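You operate a simulated robot arm through the tools that you are given. There is no shell and no other tool.

You are at the controls of a simulated robot arm. One attempt, no reset.

TASK
Read the shim that the clamped purple felt pad lacks and press it on.
Fine: block of that size on the black square, red-post lever over and back, block back, white handle open; pinch and drop nothing. Set down upright: what you pick out.

The check looks at the end state, three seconds after you hand in, the way a careful person would. Anything else that was tipped, shoved, dropped, spilled or broken makes it a failure.

THE ROBOT
A 6-joint arm with a three-finger gripper, fixed in place. Base frame: the origin is at the foot of the arm, x ahead of it, y to its left, z up. Readings come in m, rad, newtons and seconds.
Its first joint turns from -2.897 to 2.897 rad. Payload 4.89 kg.
The tool frame sits at the grasp point between the pads (the TCP): z along the fingers, y along the line on which they close. The tips reach 0.03 m beyond it. Largest opening 0.164 m; the body of the gripper starts 0.125 m behind the TCP.
Orientation is that of the tool frame in the base frame, as a unit quaternion [w, x, y, z]. With the fingers straight down and closing along the base's y, the tool's x points along the base's -x, its y along +y and its z along -z.

THE INTERFACE
- The arm moves only by the tool arm_command. Its argument "increments" is text: rows parted by semicolons, each of 7 numbers parted by spaces: the turn, a rotation vector about the base's x, y, z in units of 8 degrees (1.0 is 8 degrees), then the shift along the base's x, y, z in units of 50 mm (1.0 is 50 mm), then the closure, from 0 (fully open) to 1 (shut). In form: rx ry rz x y z jaw; .... A call has 1 to 20 rows; each row shifts and turns the commanded pose from where the row before left it. A call with a number of a shift or a turn outside -1 to 1 is refused whole. Each row takes 0.2 s and may step no farther than 0.05 m and 0.15 rad from the row before; otherwise, or with a gripper value out of range, the whole call is refused. Where a pose cannot be reached the arm comes as near as it can. A force on the tool above 90 N (or 10 N above the force at the start of the call, whichever is more), or a blocked arm, ends the call early, and 0.2 s more pass. Each finger travels about 0.108 m/s and halts on what it meets, pressing with about 42 N; the grip force reading is that of the motor and also rises with nothing between the fingers. The clock runs only during rows and for 0.2 s after the last one: add rows that do not move to give the fingers time. The reply holds the time, the measured pose of the TCP, the force on the tool along the base axes, the opening and the grip force, in the units named above and with some noise, with the torque about the TCP (base axes, N m) and any sound that the robot's microphone picked up, and new pictures: "pictures" is both (left out), scene, wrist or none.
- Cameras (640 x 400 px; columns grow to the right, rows downward): "scene" is fixed at [0.0502, 0.6504, 1.6051]; the picture's right is [-0.39, -0.92, 0.00], its down [-0.53, 0.22, -0.82] and it looks along [0.76, -0.32, -0.57] (base axes); focal length 325 px, centre (320, 200). "wrist" rides on the gripper at [0.076, -0.002, -0.152] in the tool frame; the picture's right is [0.02, 1.00, 0.00], its down [-0.88, 0.02, -0.47] and it looks along [-0.47, 0.01, 0.88] (tool axes); focal length 247 px, centre (320, 200). There is no depth. A picture from a camera that has moved, and an enlarged one, comes with that camera's place and axes in the base frame and with its lens.
- move_column(by): slides the trunk up (or, below 0, down) by that many m; the arm rides with it, the base frame stays. It gives what a move gives, with no picture.
- inspect(camera, box): a new picture of the part [left, top, right, bottom] of that camera's present view, enlarged. The clock stands still meanwhile.
- job_done(): hands the job in; it is judged then, once.

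Places have to be worked out from the pictures, the camera data and where the tool is seen. Open the gripper and draw the arm clear of the work before you hand the job in, unless the task says otherwise.

The tools are called as name(argument=value, ...) on one line, values as JSON. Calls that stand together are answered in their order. arm_command: Moves the arm, as the interface text tells. Its arguments: {"type":"object","properties":{"increments":{"type":"string"},"pictures":{"type":"string","enum":["both","scene","wrist","none"]}},"required":["increments"]} The other tools are called the same way: move_column (by) slides the trunk up or down; inspect (camera, box) takes an enlarged picture of a part of a camera's view; job_done () hands the job in.

At the start:

```text
time: 0.0
ee_pos: [0.612, 0.1761, 1.1611]
tcp_rot: [0.0, 0.0, 1.0, 0.001]
force: [0.2, 0.5, -1.0]
ft_torque: [0.0, 0.02, -0.01]
width: 0.1639
grip_force: 0.0
trunk travel left (down, up): [-0.175, 0.215]
```

scene: 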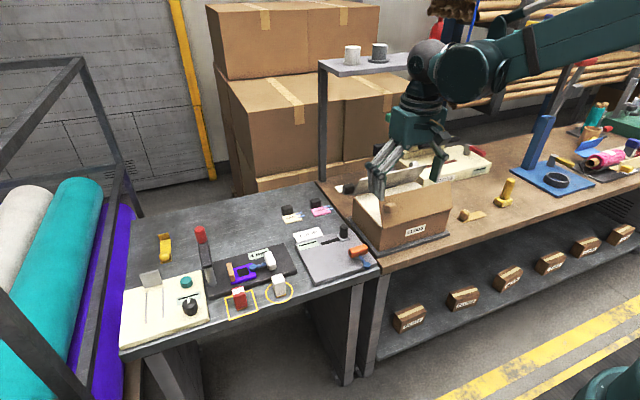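
wrist: 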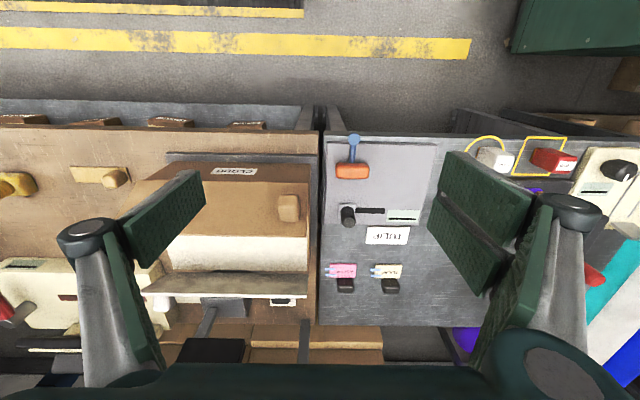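

I start by enlarging the regions of the scene to understand the stations, labels and objects before moving anything.

inspect(camera="scene", box=[110, 190, 310, 350])

inspect(camera="scene", box=[260, 180, 400, 290])

inspect(camera="scene", box=[340, 120, 520, 260])

inspect(camera="wrist", box=[310, 120, 460, 310])

inspect(camera="wrist", box=[460, 120, 640, 240])

inspect(camera="scene", box=[500, 60, 640, 220])

```text
2.50 times, centred on (210, 270) of scene
camera zoom: at [0.0502, 0.6504, 1.6051], right [-0.39, -0.92, 0.0], down [-0.53, 0.22, -0.82], along [0.76, -0.32, -0.57], focal length 811 px, centre (595, 25)
```

zoom: 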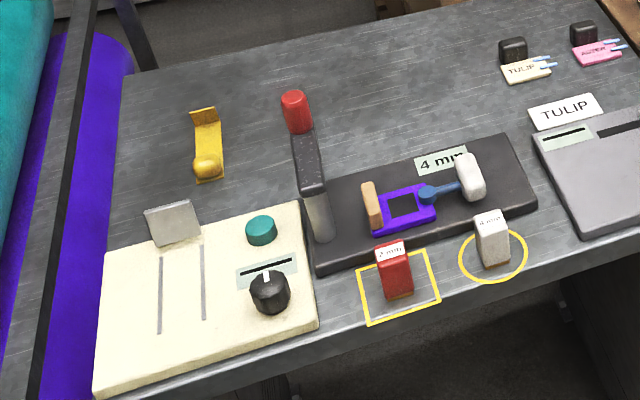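

```text
3.64 times, centred on (330, 235) of scene
camera zoom: at [0.0502, 0.6504, 1.6051], right [-0.39, -0.92, 0.0], down [-0.53, 0.22, -0.82], along [0.76, -0.32, -0.57], focal length 1180 px, centre (284, 73)
```

zoom: 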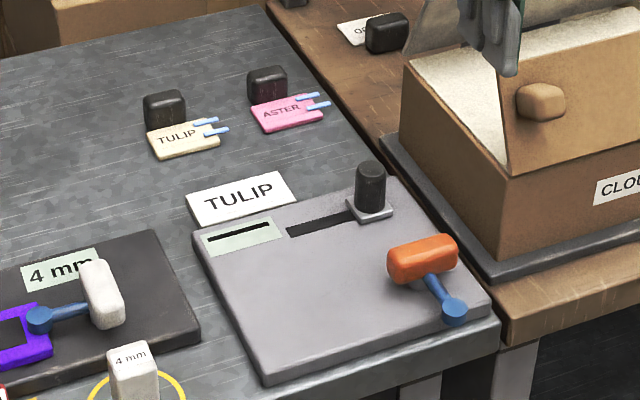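

```text
2.86 times, centred on (430, 190) of scene
camera zoom: at [0.0502, 0.6504, 1.6051], right [-0.39, -0.92, 0.0], down [-0.53, 0.22, -0.82], along [0.76, -0.32, -0.57], focal length 927 px, centre (6, 229)
```

zoom: 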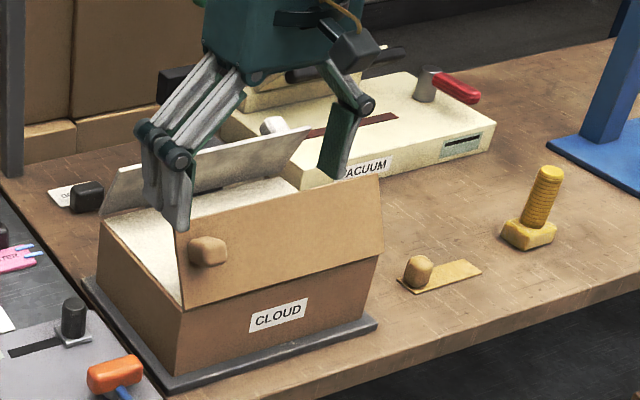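

```text
2.11 times, centred on (385, 215) of wrist
camera zoom: at [0.5356, 0.1744, 1.3149], right [-0.02, 1.0, 0.0], down [0.88, 0.02, 0.47], along [0.47, 0.01, -0.88], focal length 520 px, centre (183, 168)
```

zoom: 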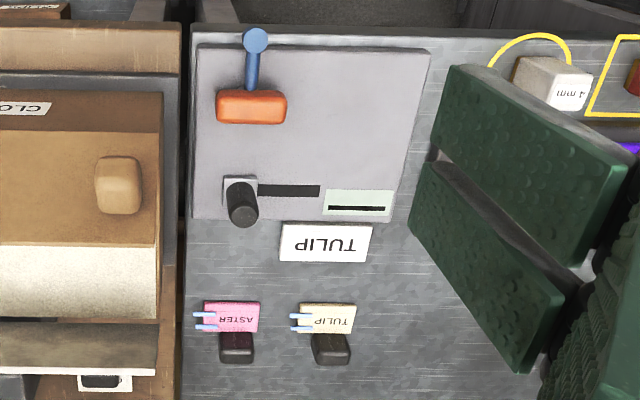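

```text
3.33 times, centred on (550, 180) of wrist
camera zoom: at [0.5356, 0.1744, 1.3149], right [-0.02, 1.0, 0.0], down [0.88, 0.02, 0.47], along [0.47, 0.01, -0.88], focal length 823 px, centre (-447, 267)
```

zoom: 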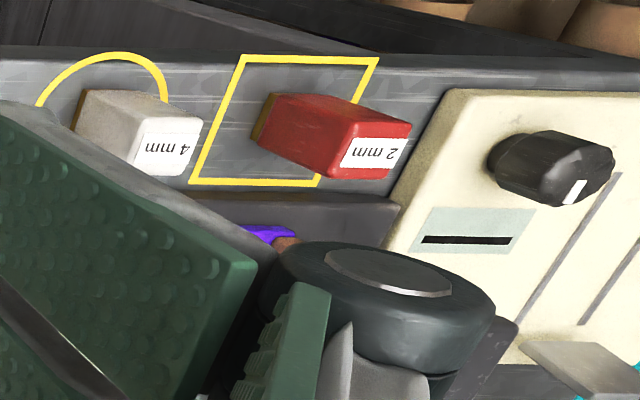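

```text
2.50 times, centred on (570, 140) of scene
camera zoom: at [0.0502, 0.6504, 1.6051], right [-0.39, -0.92, 0.0], down [-0.53, 0.22, -0.82], along [0.76, -0.32, -0.57], focal length 811 px, centre (-305, 350)
```

zoom: 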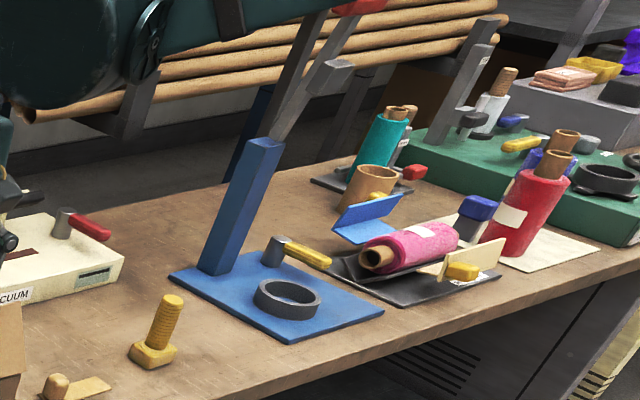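

The left bench holds the purple pad with a "4 mm" card, a white 4 mm block in a ring, a red 2 mm block in a square, and the lever with a red post. I estimate the bench top at z≈0.836, so I move left at the present height (well clear of everything) to look down at this station with the wrist camera.

arm_command(increments="0 0 0 0 1 0 0; 0 0 0 0 1 0 0; 0 0 0 0 1 0 0; 0 0 0 0 1 0 0; 0 0 0 0 1 0 0; 0 0 0 0 1 0 0; 0 0 0 0 1 0 0; 0 0 0 0 0 0 0", pictures="both")

```text
time: 1.8
ee_pos: [0.6123, 0.5271, 1.1597]
tcp_rot: [0.001, -0.001, 1.0, 0.0]
force: [0.0, 0.9, -0.7]
ft_torque: [-0.08, 0.05, 0.02]
width: 0.1641
grip_force: 0.1
trunk travel left (down, up): [-0.175, 0.215]
camera wrist: at [0.5354, 0.5252, 1.3127], right [-0.02, 1.0, 0.0], down [0.88, 0.02, 0.47], along [0.47, 0.01, -0.88], focal length 247 px, centre (320, 200)
```

scene: 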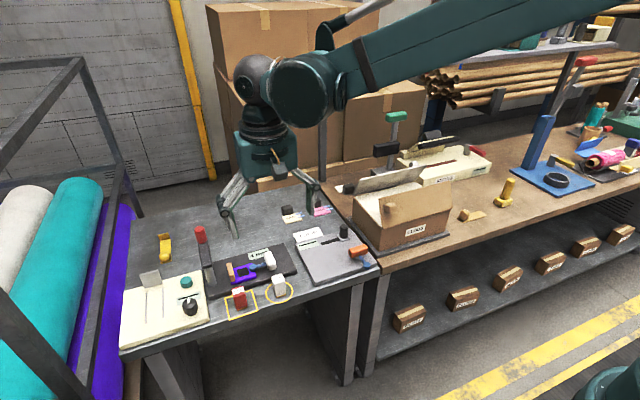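
wrist: 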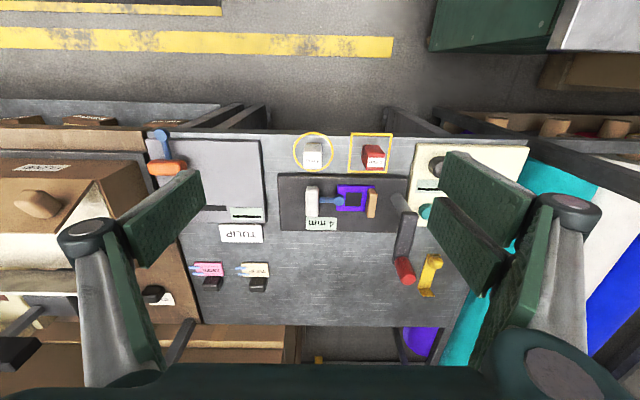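

The station is now in the wrist view. I enlarge it from both cameras to understand the lever, clamp and pad.

inspect(camera="wrist", box=[265, 125, 445, 300])

inspect(camera="wrist", box=[290, 165, 410, 240])

inspect(camera="scene", box=[180, 220, 310, 320])

inspect(camera="scene", box=[225, 245, 295, 289])

```text
2.29 times, centred on (355, 212) of wrist
camera zoom: at [0.5354, 0.5252, 1.3127], right [-0.02, 1.0, 0.0], down [0.88, 0.02, 0.47], along [0.47, 0.01, -0.88], focal length 564 px, centre (240, 171)
```

zoom: 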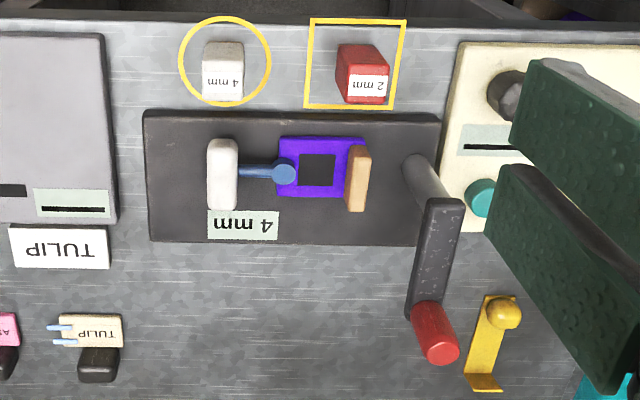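

```text
5.33 times, centred on (350, 202) of wrist
camera zoom: at [0.5354, 0.5252, 1.3127], right [-0.02, 1.0, 0.0], down [0.88, 0.02, 0.47], along [0.47, 0.01, -0.88], focal length 1317 px, centre (160, 187)
```

zoom: 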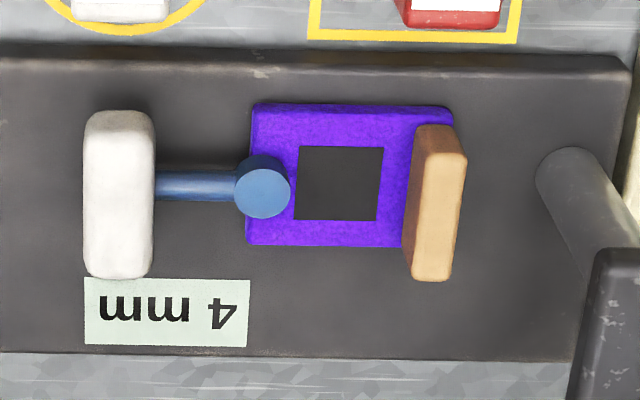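

```text
4.00 times, centred on (245, 270) of scene
camera zoom: at [0.0502, 0.6504, 1.6051], right [-0.39, -0.92, 0.0], down [-0.53, 0.22, -0.82], along [0.76, -0.32, -0.57], focal length 1298 px, centre (620, -80)
```

zoom: 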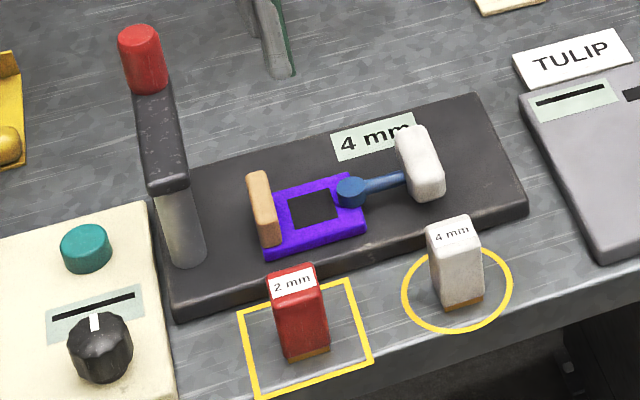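

```text
9.09 times, centred on (260, 267) of scene
camera zoom: at [0.0502, 0.6504, 1.6051], right [-0.39, -0.92, 0.0], down [-0.53, 0.22, -0.82], along [0.76, -0.32, -0.57], focal length 2951 px, centre (866, -409)
```

zoom: 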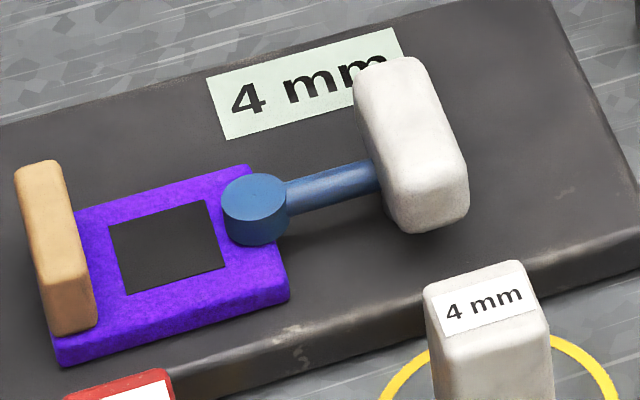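

The black square appears centred near (0.770, 0.599, 0.868), the 4 mm block near (0.676, 0.515) with its top at about 0.894, and the lever seems to swing level about its grey post at about (0.78, 0.69). I lower the camera for a closer look before touching anything.

arm_command(increments="0 0 0 -0.08 -0.18 -0.75 0; 0 0 0 -0.08 -0.18 -0.75 0; 0 0 0 -0.08 -0.18 -0.75 0; 0 0 0 0 0 0 0", pictures="both")

inspect(camera="wrist", box=[250, 100, 410, 200])

inspect(camera="wrist", box=[290, 160, 450, 280])

```text
time: 2.8
ee_pos: [0.6005, 0.4993, 1.0485]
tcp_rot: [0.0, 0.0, 1.0, 0.0]
force: [0.6, -1.1, 0.0]
ft_torque: [-0.06, 0.01, 0.02]
width: 0.164
grip_force: 0.0
trunk travel left (down, up): [-0.175, 0.215]
camera wrist: at [0.5238, 0.497, 1.2021], right [-0.02, 1.0, 0.0], down [0.88, 0.02, 0.47], along [0.47, 0.01, -0.88], focal length 247 px, centre (320, 200)
```

scene: 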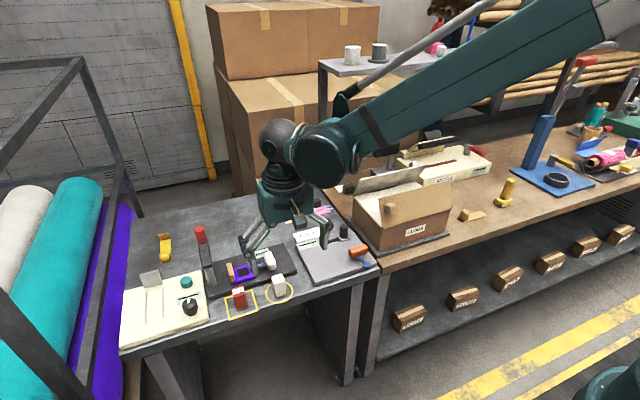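
wrist: 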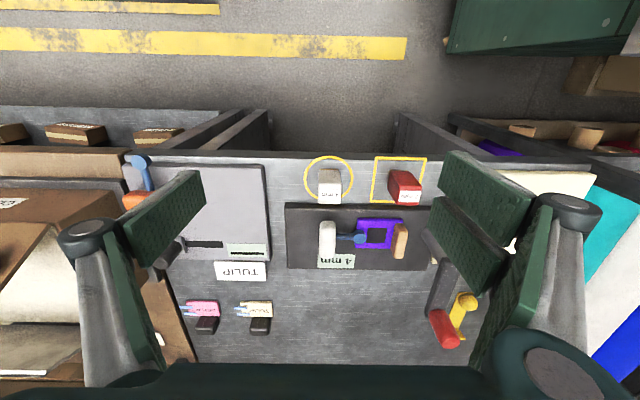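

```text
4.00 times, centred on (330, 150) of wrist
camera zoom: at [0.5238, 0.497, 1.2021], right [-0.02, 1.0, 0.0], down [0.88, 0.02, 0.47], along [0.47, 0.01, -0.88], focal length 988 px, centre (280, 400)
```

zoom: 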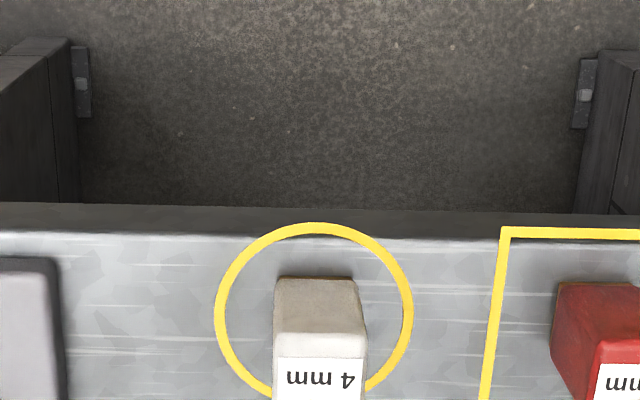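

```text
3.33 times, centred on (370, 220) of wrist
camera zoom: at [0.5238, 0.497, 1.2021], right [-0.02, 1.0, 0.0], down [0.88, 0.02, 0.47], along [0.47, 0.01, -0.88], focal length 823 px, centre (153, 133)
```

zoom: 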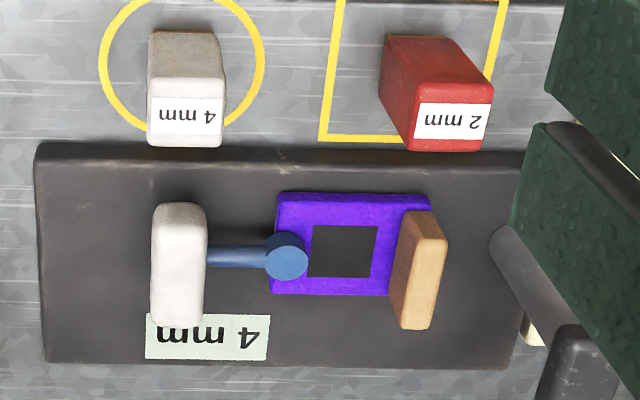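

The view is good. I zoom further on the clamp, the wooden stop and the lever to get heights and pivots, and also on the neighbouring orange-handled clamp, which has the same build.

inspect(camera="wrist", box=[315, 210, 415, 272])

inspect(camera="wrist", box=[400, 220, 500, 360])

inspect(camera="wrist", box=[110, 145, 280, 285])

inspect(camera="scene", box=[320, 220, 390, 280])

inspect(camera="scene", box=[180, 215, 240, 300])

```text
6.40 times, centred on (365, 241) of wrist
camera zoom: at [0.5238, 0.497, 1.2021], right [-0.02, 1.0, 0.0], down [0.88, 0.02, 0.47], along [0.47, 0.01, -0.88], focal length 1581 px, centre (32, -62)
```

zoom: 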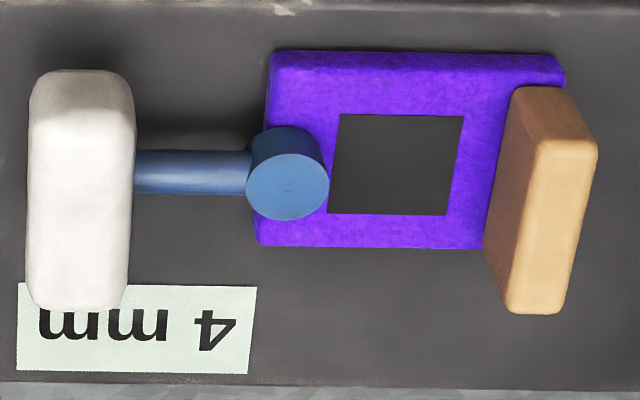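

```text
2.86 times, centred on (450, 290) of wrist
camera zoom: at [0.5238, 0.497, 1.2021], right [-0.02, 1.0, 0.0], down [0.88, 0.02, 0.47], along [0.47, 0.01, -0.88], focal length 706 px, centre (-51, -57)
```

zoom: 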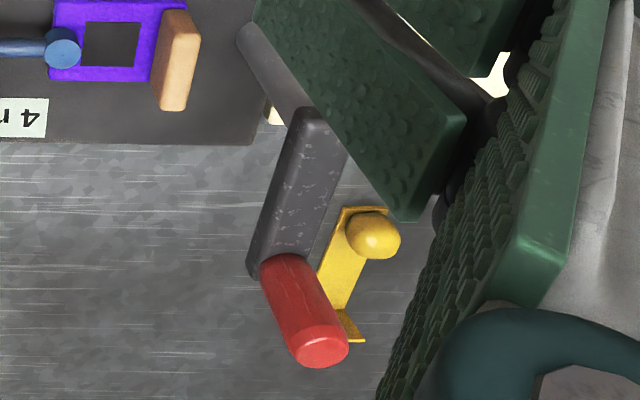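

```text
2.86 times, centred on (195, 215) of wrist
camera zoom: at [0.5238, 0.497, 1.2021], right [-0.02, 1.0, 0.0], down [0.88, 0.02, 0.47], along [0.47, 0.01, -0.88], focal length 706 px, centre (677, 157)
```

zoom: 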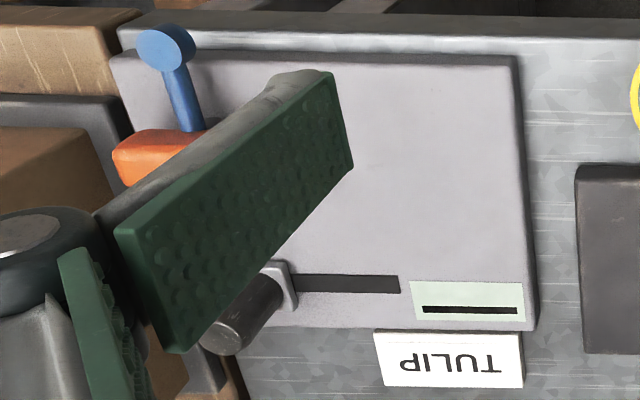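

```text
6.67 times, centred on (355, 250) of scene
camera zoom: at [0.0502, 0.6504, 1.6051], right [-0.39, -0.92, 0.0], down [-0.53, 0.22, -0.82], along [0.76, -0.32, -0.57], focal length 2164 px, centre (87, -133)
```

zoom: 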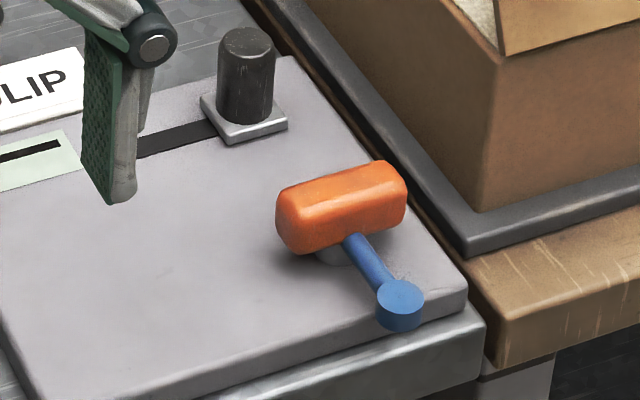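

```text
4.71 times, centred on (210, 258) of scene
camera zoom: at [0.0502, 0.6504, 1.6051], right [-0.39, -0.92, 0.0], down [-0.53, 0.22, -0.82], along [0.76, -0.32, -0.57], focal length 1527 px, centre (838, -71)
```

zoom: 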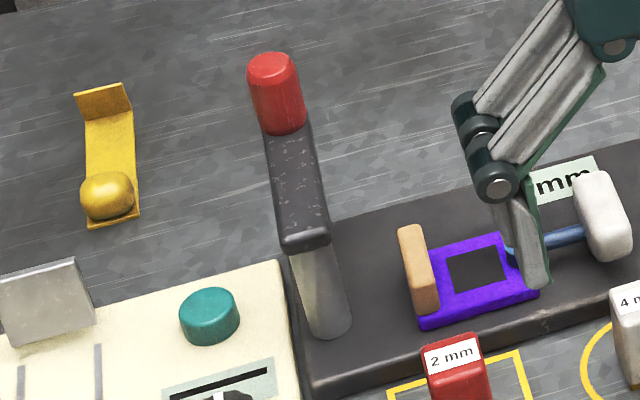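

The neighbouring orange clamp shows a round pivot stub under its handle, so I read the white handle as one that turns about the vertical. Next I test the reach over the black square at a safe height, tool straight down.

arm_command(increments="0 0 0 0.85 0.495 0.1 0; 0 0 0 0.85 0.495 0.1 0; 0 0 0 0.85 0.495 0.1 0; 0 0 0 0.85 0.495 0.1 0; 0 0 0 0 0 0 0", pictures="both")

```text
time: 4.0
ee_pos: [0.7701, 0.5994, 1.0694]
tcp_rot: [0.0, -0.001, 1.0, 0.0]
force: [1.1, 0.6, -0.8]
ft_torque: [-0.08, 0.1, -0.02]
width: 0.1641
grip_force: 0.1
trunk travel left (down, up): [-0.175, 0.215]
camera wrist: at [0.6937, 0.5968, 1.2221], right [-0.02, 1.0, 0.0], down [0.88, 0.02, 0.47], along [0.47, 0.01, -0.88], focal length 247 px, centre (320, 200)
```

scene: 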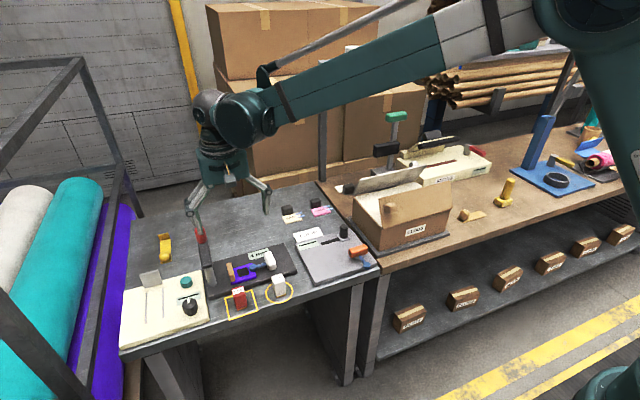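
wrist: 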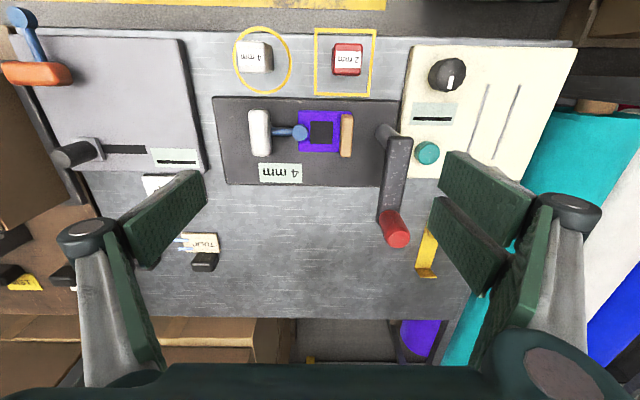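

The arm reaches (0.770, 0.599) with the tool straight down. I zoom in from this nearly overhead view to refine the positions.

inspect(camera="wrist", box=[215, 90, 375, 190])

inspect(camera="wrist", box=[220, 20, 390, 120])

inspect(camera="wrist", box=[340, 110, 450, 260])

inspect(camera="scene", box=[170, 170, 290, 290])

```text
4.00 times, centred on (295, 140) of wrist
camera zoom: at [0.6937, 0.5968, 1.2221], right [-0.02, 1.0, 0.0], down [0.88, 0.02, 0.47], along [0.47, 0.01, -0.88], focal length 988 px, centre (420, 440)
```

zoom: 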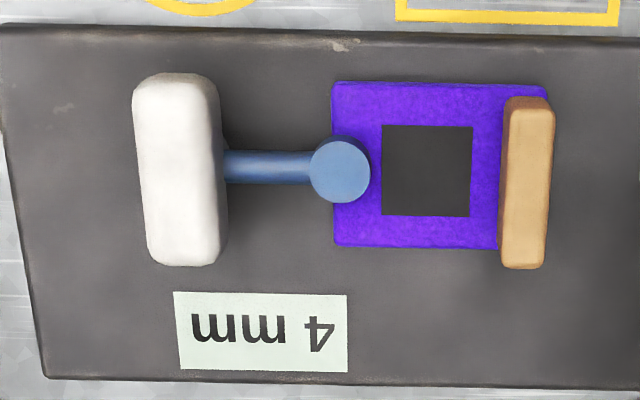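

```text
3.76 times, centred on (305, 70) of wrist
camera zoom: at [0.6937, 0.5968, 1.2221], right [-0.02, 1.0, 0.0], down [0.88, 0.02, 0.47], along [0.47, 0.01, -0.88], focal length 930 px, centre (376, 689)
```

zoom: 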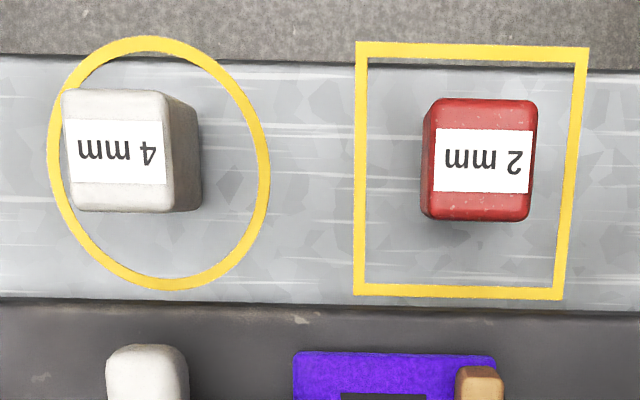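

```text
2.67 times, centred on (395, 185) of wrist
camera zoom: at [0.6937, 0.5968, 1.2221], right [-0.02, 1.0, 0.0], down [0.88, 0.02, 0.47], along [0.47, 0.01, -0.88], focal length 659 px, centre (120, 240)
```

zoom: 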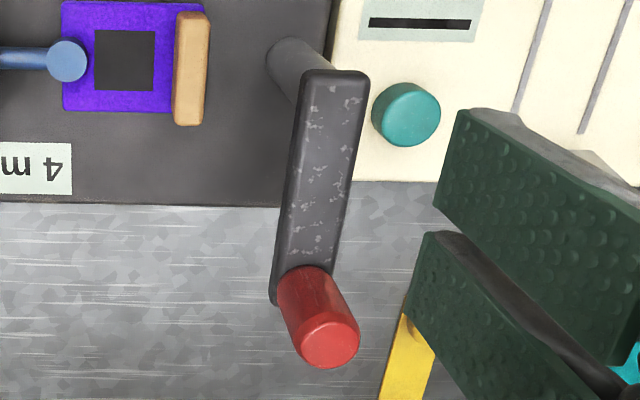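

```text
3.33 times, centred on (230, 230) of scene
camera zoom: at [0.0502, 0.6504, 1.6051], right [-0.39, -0.92, 0.0], down [-0.53, 0.22, -0.82], along [0.76, -0.32, -0.57], focal length 1082 px, centre (620, 100)
```

zoom: 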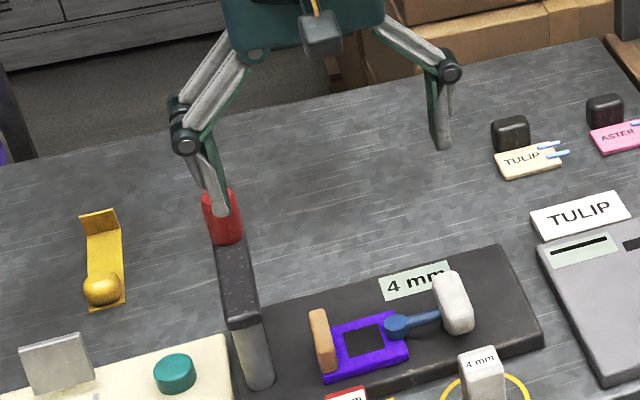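

The refined estimates are: block at (0.683, 0.515) with its top at about 0.887, black square at (0.775, 0.600, ~0.857), bench at about 0.828. On the pad, fingers closing along y would crowd the blue foot and the wooden stop. So I turn the tool 90° to close along x, move above the 4 mm block and half close.

arm_command(increments="0 0 1 -0.158 -0.154 0 0.1; 0 0 1 -0.158 -0.154 0 0.2; 0 0 1 -0.158 -0.154 0 0.3; 0 0 1 -0.158 -0.154 0 0.4; 0 0 1 -0.158 -0.154 0 0.5; 0 0 1 -0.158 -0.154 0 0.6; 0 0 1 -0.158 -0.154 0 0.66; 0 0 1 -0.158 -0.154 0 0.68; 0 0 1 -0.158 -0.154 0 0.68; 0 0 1 -0.158 -0.154 0 0.68; 0 0 1 -0.158 -0.154 0 0.68; 0 0 0.25 0 0 -0.6 0.68; 0 0 0 0 0 -0.6 0.68; 0 0 0 0 0 0 0.68", pictures="both")

inspect(camera="wrist", box=[220, 60, 420, 260])

inspect(camera="scene", box=[180, 160, 340, 320])

```text
time: 7.0
ee_pos: [0.6836, 0.5132, 1.0073]
tcp_rot: [0.0, 0.708, -0.707, 0.0]
force: [0.6, 0.2, 0.0]
ft_torque: [-0.04, 0.02, 0.0]
width: 0.0525
grip_force: 0.0
trunk travel left (down, up): [-0.175, 0.215]
camera wrist: at [0.6851, 0.4374, 1.1616], right [-1.0, -0.02, 0.0], down [-0.02, 0.88, 0.47], along [-0.01, 0.47, -0.88], focal length 247 px, centre (320, 200)
```

scene: 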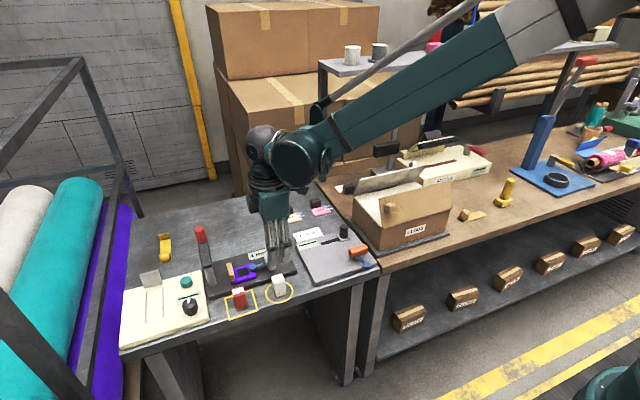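
wrist: 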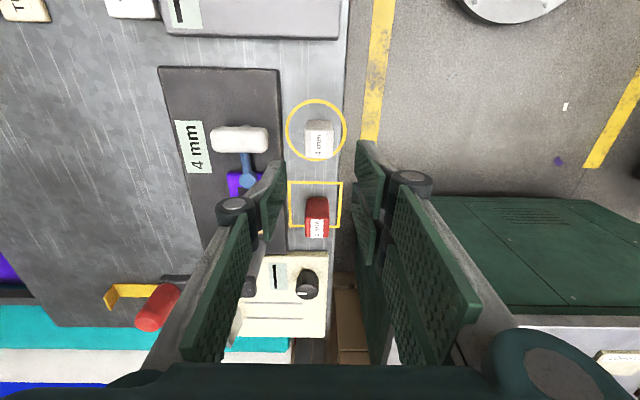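

```text
2.00 times, centred on (320, 160) of wrist
camera zoom: at [0.6851, 0.4374, 1.1616], right [-1.0, -0.02, 0.0], down [-0.02, 0.88, 0.47], along [-0.01, 0.47, -0.88], focal length 494 px, centre (320, 280)
```

zoom: 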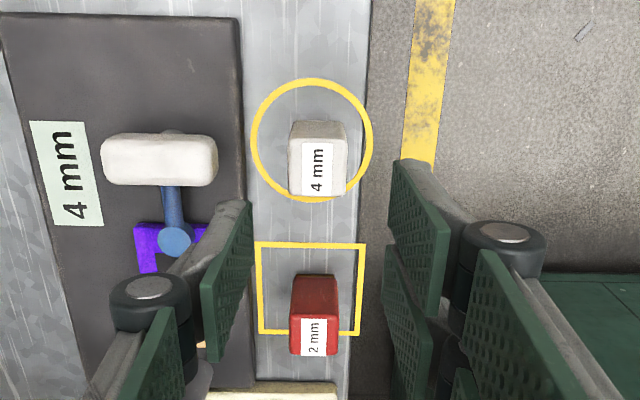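

```text
2.50 times, centred on (260, 240) of scene
camera zoom: at [0.0502, 0.6504, 1.6051], right [-0.39, -0.92, 0.0], down [-0.53, 0.22, -0.82], along [0.76, -0.32, -0.57], focal length 811 px, centre (470, 100)
```

zoom: 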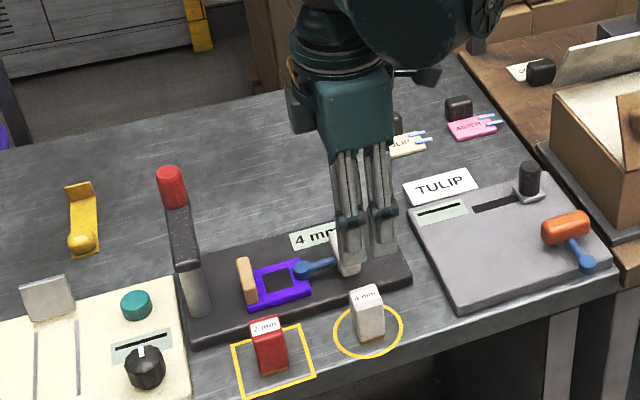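

The block sits centred between the fingers (estimate (0.684, 0.514) against the TCP at (0.6836, 0.5132)). I descend around it until the TCP is level with the block's top, so the tips stay above the plate, and then check before closing.

arm_command(increments="0 0 0 0.01 0.01 -0.6 0.68; 0 0 0 0.01 0.01 -0.6 0.68; 0 0 0 0 0 -0.6 0.68; 0 0 0 0 0 -0.5 0.68; 0 0 0 0 0 -0.1 0.68; 0 0 0 0 0 0 0.68", pictures="both")

inspect(camera="wrist", box=[240, 60, 400, 180])

inspect(camera="scene", box=[220, 220, 320, 310])

```text
time: 8.4
ee_pos: [0.6862, 0.5167, 0.8882]
tcp_rot: [0.0, 0.707, -0.707, -0.001]
force: [1.0, 0.0, -0.6]
ft_torque: [-0.06, 0.04, 0.02]
width: 0.0524
grip_force: 0.0
trunk travel left (down, up): [-0.175, 0.215]
camera wrist: at [0.6863, 0.4384, 1.042], right [-1.0, -0.02, 0.0], down [-0.02, 0.88, 0.47], along [-0.01, 0.47, -0.88], focal length 247 px, centre (320, 200)
```

scene: 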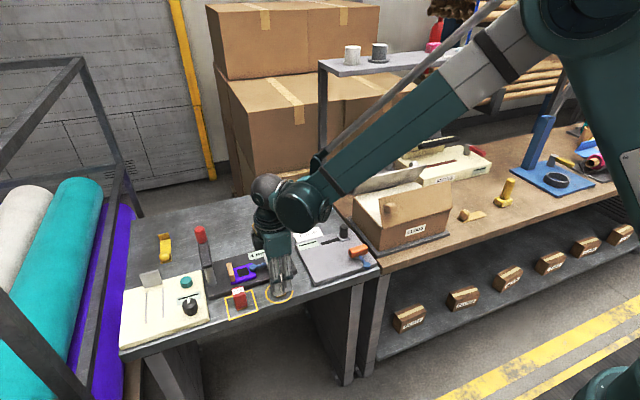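
wrist: 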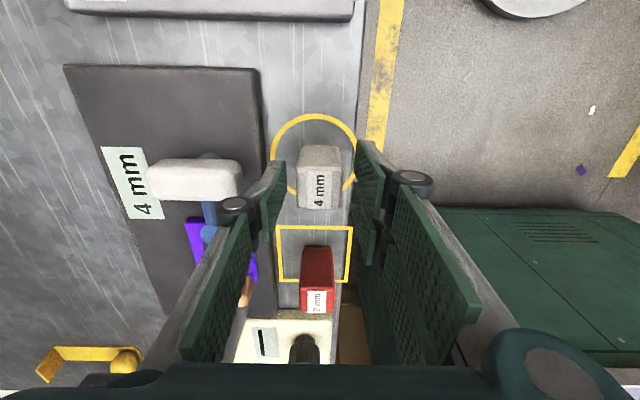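

```text
3.33 times, centred on (320, 120) of wrist
camera zoom: at [0.6863, 0.4384, 1.042], right [-1.0, -0.02, 0.0], down [-0.02, 0.88, 0.47], along [-0.01, 0.47, -0.88], focal length 823 px, centre (320, 467)
```

zoom: 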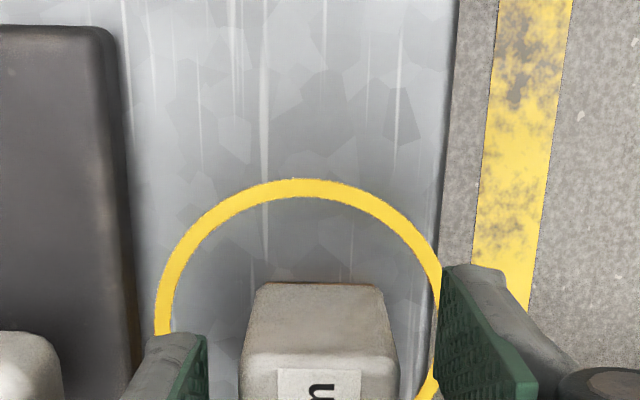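

```text
4.44 times, centred on (270, 265) of scene
camera zoom: at [0.0502, 0.6504, 1.6051], right [-0.39, -0.92, 0.0], down [-0.53, 0.22, -0.82], along [0.76, -0.32, -0.57], focal length 1442 px, centre (542, -89)
```

zoom: 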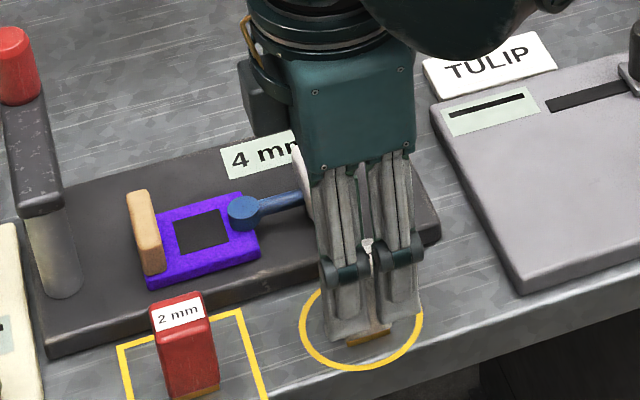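

The fingers straddle the block on its -x and +x sides with room on both. I close gently on it and check the opening.

arm_command(increments="0 0 0 0 0 0 0.76; 0 0 0 0 0 0 0.82; 0 0 0 0 0 0 0.9; 0 0 0 0 0 0 0.9; 0 0 0 0 0 0 0.9", pictures="both")

```text
time: 9.6
ee_pos: [0.6846, 0.5158, 0.8894]
tcp_rot: [0.0, -0.707, 0.707, 0.0]
force: [0.9, 0.4, 0.2]
ft_torque: [-0.01, -0.03, -0.01]
width: 0.0333
grip_force: 42.0
trunk travel left (down, up): [-0.175, 0.215]
camera wrist: at [0.6863, 0.4383, 1.0422], right [-1.0, -0.02, 0.0], down [-0.02, 0.88, 0.47], along [-0.01, 0.47, -0.88], focal length 247 px, centre (320, 200)
```

scene: 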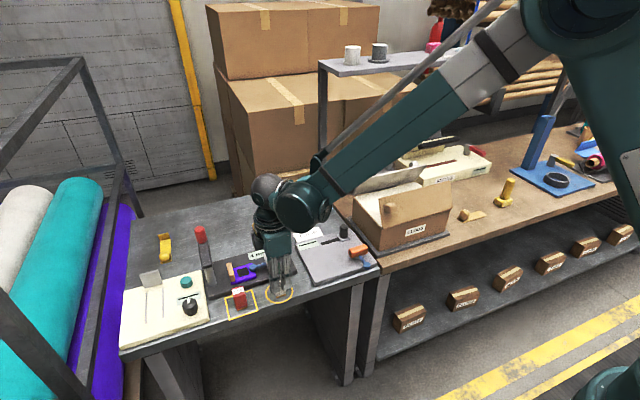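
wrist: 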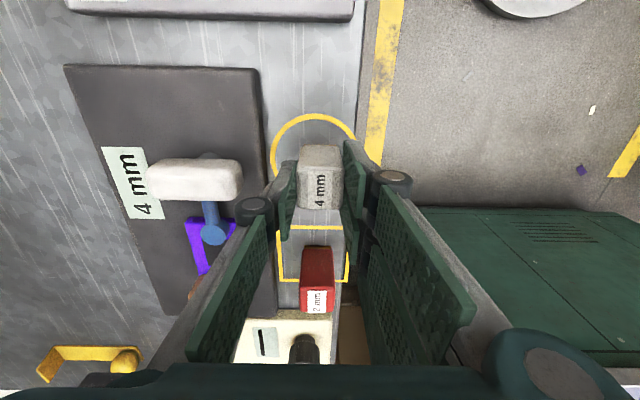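

The block is held (opening 0.0333 m at 42 N). I lift it straight up 0.12 m and look to confirm it came up level.

arm_command(increments="0 0 0 0 0 0.2 0.9; 0 0 0 0 0 0.5 0.9; 0 0 0 0 0 0.6 0.9; 0 0 0 0 0 0.6 0.9; 0 0 0 0 0 0.5 0.9; 0 0 0 0 0 0 0.9", pictures="both")

inspect(camera="scene", box=[200, 190, 320, 310])

```text
time: 11.0
ee_pos: [0.6846, 0.5158, 1.0104]
tcp_rot: [0.0, 0.708, -0.706, 0.0]
force: [-0.9, 0.0, -1.6]
ft_torque: [0.04, -0.01, 0.0]
width: 0.0333
grip_force: 41.9
trunk travel left (down, up): [-0.175, 0.215]
camera wrist: at [0.6853, 0.4392, 1.1642], right [-1.0, -0.02, 0.0], down [-0.02, 0.88, 0.47], along [-0.01, 0.47, -0.88], focal length 247 px, centre (320, 200)
```

scene: 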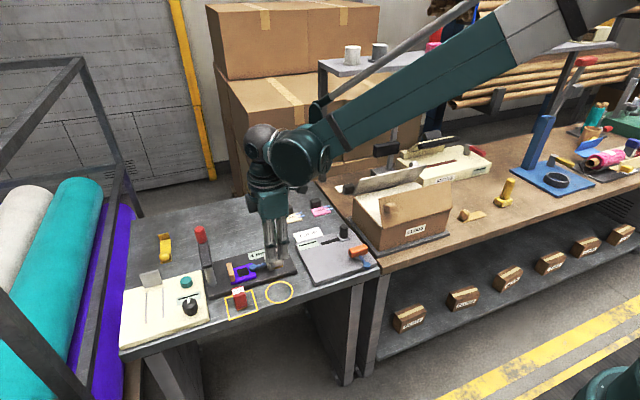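
wrist: 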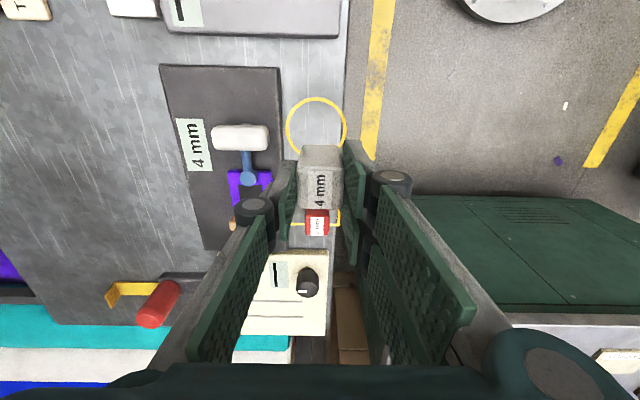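

```text
3.33 times, centred on (260, 250) of scene
camera zoom: at [0.0502, 0.6504, 1.6051], right [-0.39, -0.92, 0.0], down [-0.53, 0.22, -0.82], along [0.76, -0.32, -0.57], focal length 1082 px, centre (520, 33)
```

zoom: 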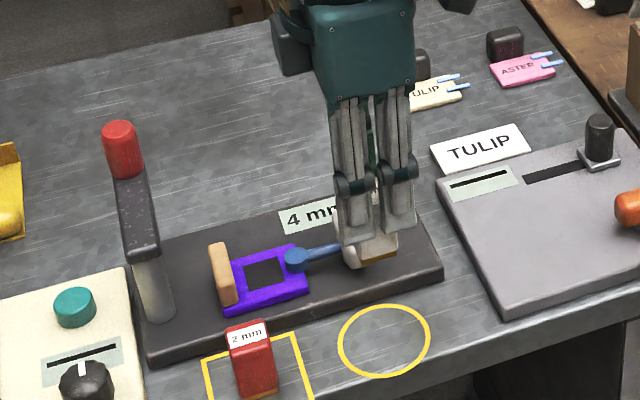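

The ring below is now empty and the block hangs straight. I carry it at this height to above the black square, which I estimate at (0.775, 0.600), for a visual check before lowering.

arm_command(increments="0 0 0 0.455 0.43 0 0.9; 0 0 0 0.455 0.43 0 0.9; 0 0 0 0.455 0.43 0 0.9; 0 0 0 0.455 0.43 0 0.9; 0 0 0 0 0 -0.4 0.9; 0 0 0 0 0 -0.4 0.9; 0 0 0 0 0 0 0.9", pictures="both")

inspect(camera="wrist", box=[240, 90, 400, 230])

inspect(camera="scene", box=[200, 210, 300, 300])

```text
time: 12.6
ee_pos: [0.7757, 0.6017, 0.9682]
tcp_rot: [0.0, 0.707, -0.707, 0.0]
force: [0.5, -0.8, -0.7]
ft_torque: [-0.07, 0.03, -0.01]
width: 0.0334
grip_force: 42.2
trunk travel left (down, up): [-0.175, 0.215]
camera wrist: at [0.7768, 0.5239, 1.1218], right [-1.0, -0.02, 0.0], down [-0.02, 0.88, 0.47], along [-0.01, 0.47, -0.88], focal length 247 px, centre (320, 200)
```

scene: 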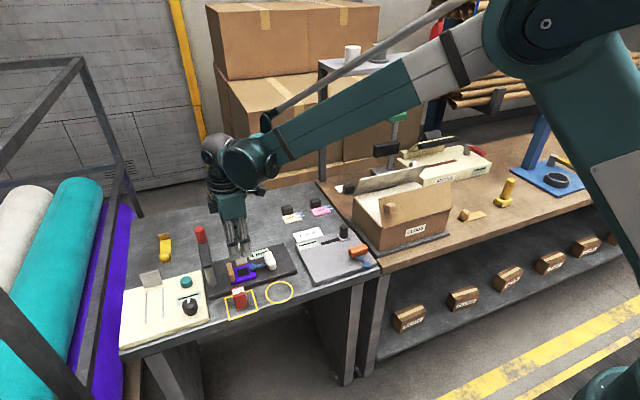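
wrist: 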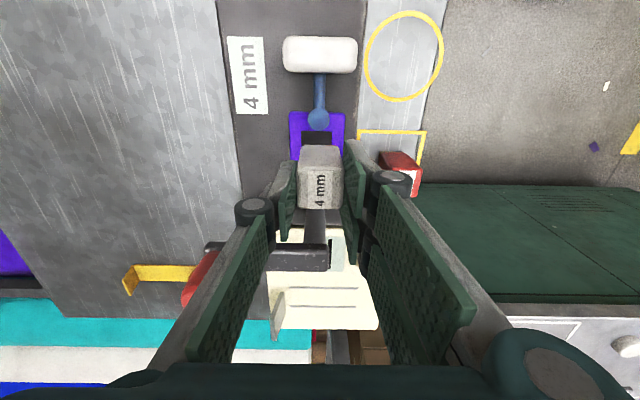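

```text
2.86 times, centred on (320, 160) of wrist
camera zoom: at [0.7768, 0.5239, 1.1218], right [-1.0, -0.02, 0.0], down [-0.02, 0.88, 0.47], along [-0.01, 0.47, -0.88], focal length 706 px, centre (320, 314)
```

zoom: 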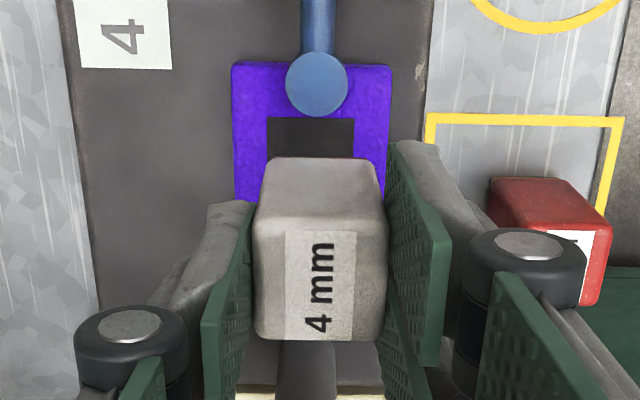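

```text
4.44 times, centred on (250, 255) of scene
camera zoom: at [0.0502, 0.6504, 1.6051], right [-0.39, -0.92, 0.0], down [-0.53, 0.22, -0.82], along [0.76, -0.32, -0.57], focal length 1442 px, centre (631, -44)
```

zoom: 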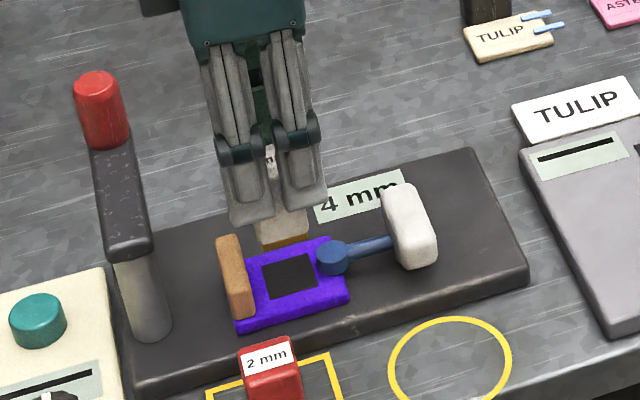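

The block's near lower edge lies over the square's near edge in y, but the square's centre is about 3 mm further in +x (0.779 against 0.776). I correct that and lower to just above the pad.

arm_command(increments="0 0 0 0.06 0 0 0.9; 0 0 0 0 0 -0.3 0.9; 0 0 0 0 0 -0.3 0.9; 0 0 0 0 0 -0.16 0.9; 0 0 0 0 0 0 0.9", pictures="both")

inspect(camera="wrist", box=[260, 70, 380, 190])

inspect(camera="scene", box=[205, 230, 285, 300])

```text
time: 13.8
ee_pos: [0.7792, 0.6022, 0.9299]
tcp_rot: [0.001, 0.708, -0.707, 0.0]
force: [-0.1, 0.2, -1.1]
ft_torque: [0.01, 0.02, 0.0]
width: 0.0331
grip_force: 42.1
trunk travel left (down, up): [-0.175, 0.215]
camera wrist: at [0.7806, 0.5247, 1.0843], right [-1.0, -0.02, 0.0], down [-0.02, 0.88, 0.47], along [-0.01, 0.47, -0.88], focal length 247 px, centre (320, 200)
```

scene: 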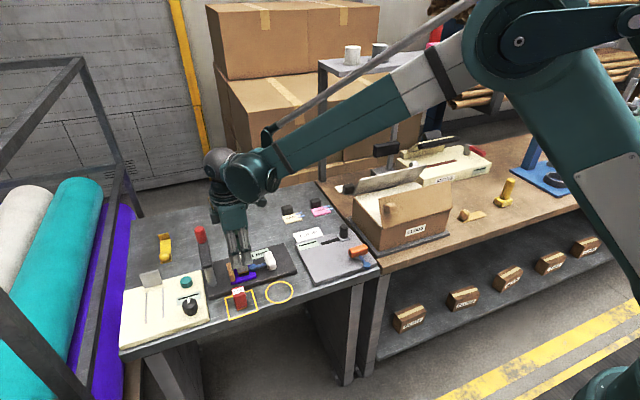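
wrist: 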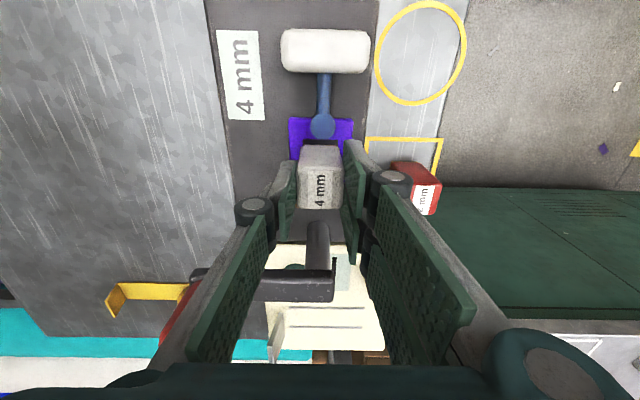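

```text
3.33 times, centred on (320, 130) of wrist
camera zoom: at [0.7806, 0.5247, 1.0843], right [-1.0, -0.02, 0.0], down [-0.02, 0.88, 0.47], along [-0.01, 0.47, -0.88], focal length 823 px, centre (320, 433)
```

zoom: 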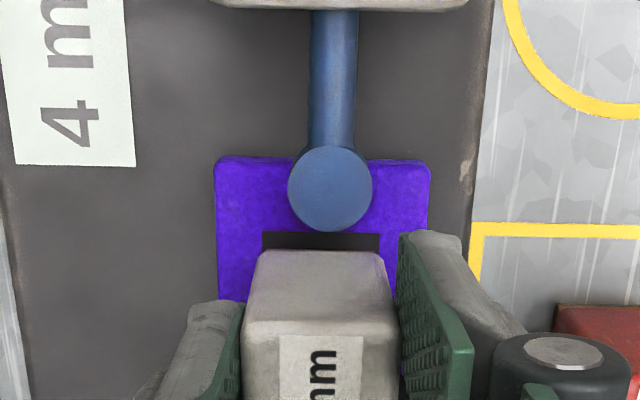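

```text
5.71 times, centred on (245, 265) of scene
camera zoom: at [0.0502, 0.6504, 1.6051], right [-0.39, -0.92, 0.0], down [-0.53, 0.22, -0.82], along [0.76, -0.32, -0.57], focal length 1855 px, centre (749, -171)
```

zoom: 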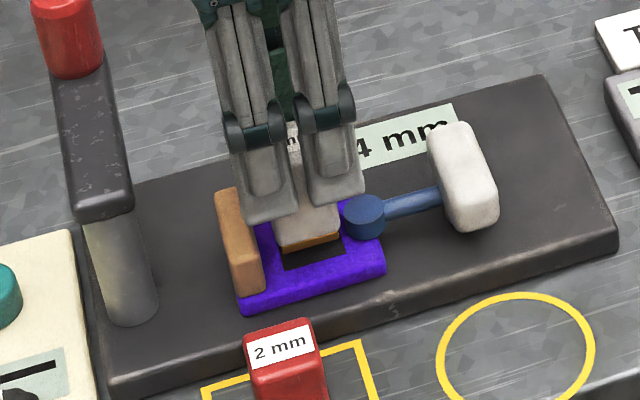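

Alignment is good in x, with the block about 1–2 mm to +y of the square. I nudge it -1 mm in y and lower a few millimetres, watching the force.

arm_command(increments="0 0 0 0 -0.025 -0.04 0.9; 0 0 0 0 0 -0.04 0.9; 0 0 0 0 0 -0.04 0.9; 0 0 0 0 0 0 0.9", pictures="scene")

inspect(camera="scene", box=[215, 240, 275, 290])

```text
time: 14.8
ee_pos: [0.7791, 0.6013, 0.9238]
tcp_rot: [0.0, -0.707, 0.707, 0.0]
force: [1.0, 0.2, -0.9]
ft_torque: [-0.03, -0.03, 0.01]
width: 0.0335
grip_force: 41.7
trunk travel left (down, up): [-0.175, 0.215]
```

scene: 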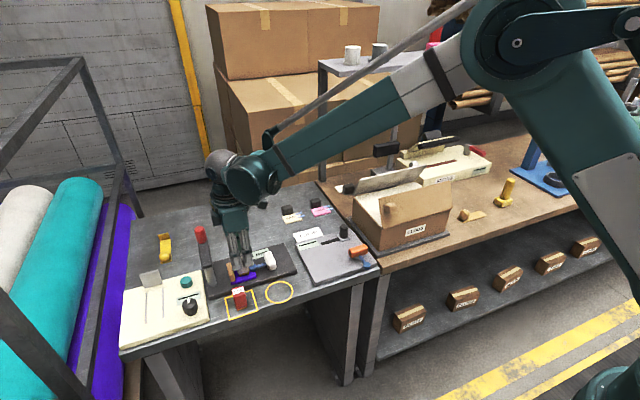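

```text
8.00 times, centred on (245, 265) of scene
camera zoom: at [0.0502, 0.6504, 1.6051], right [-0.39, -0.92, 0.0], down [-0.53, 0.22, -0.82], along [0.76, -0.32, -0.57], focal length 2596 px, centre (920, -320)
```

zoom: 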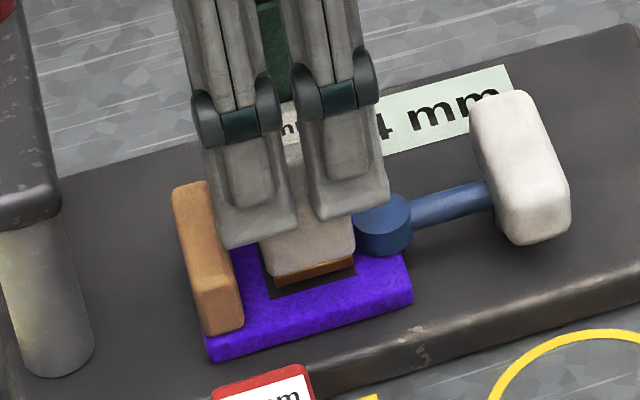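

There is no contact force yet, and the picture suggests a gap of about 5 mm. I lower in 1.5 mm steps and read the force.

arm_command(increments="0 0 0 0 0 -0.03 0.9; 0 0 0 0 0 -0.03 0.9; 0 0 0 0 0 0 0.9", pictures="none")

inspect(camera="scene", box=[215, 240, 275, 290])

```text
time: 15.6
ee_pos: [0.7784, 0.6001, 0.9215]
tcp_rot: [-0.001, -0.706, 0.708, 0.001]
force: [-0.7, 0.2, -1.3]
ft_torque: [-0.03, 0.02, 0.01]
width: 0.0334
grip_force: 41.8
trunk travel left (down, up): [-0.175, 0.215]
```

```text
8.00 times, centred on (245, 265) of scene
camera zoom: at [0.0502, 0.6504, 1.6051], right [-0.39, -0.92, 0.0], down [-0.53, 0.22, -0.82], along [0.76, -0.32, -0.57], focal length 2596 px, centre (920, -320)
```

zoom: 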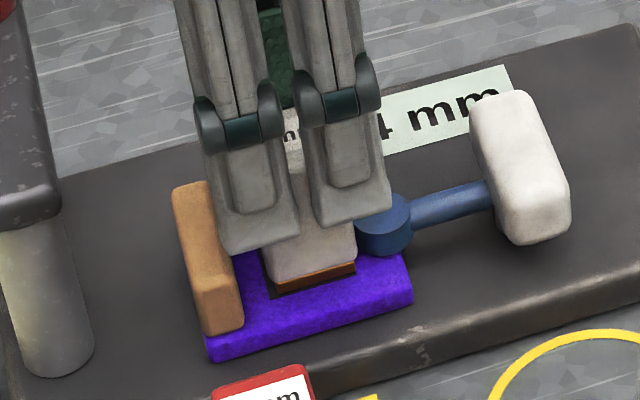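

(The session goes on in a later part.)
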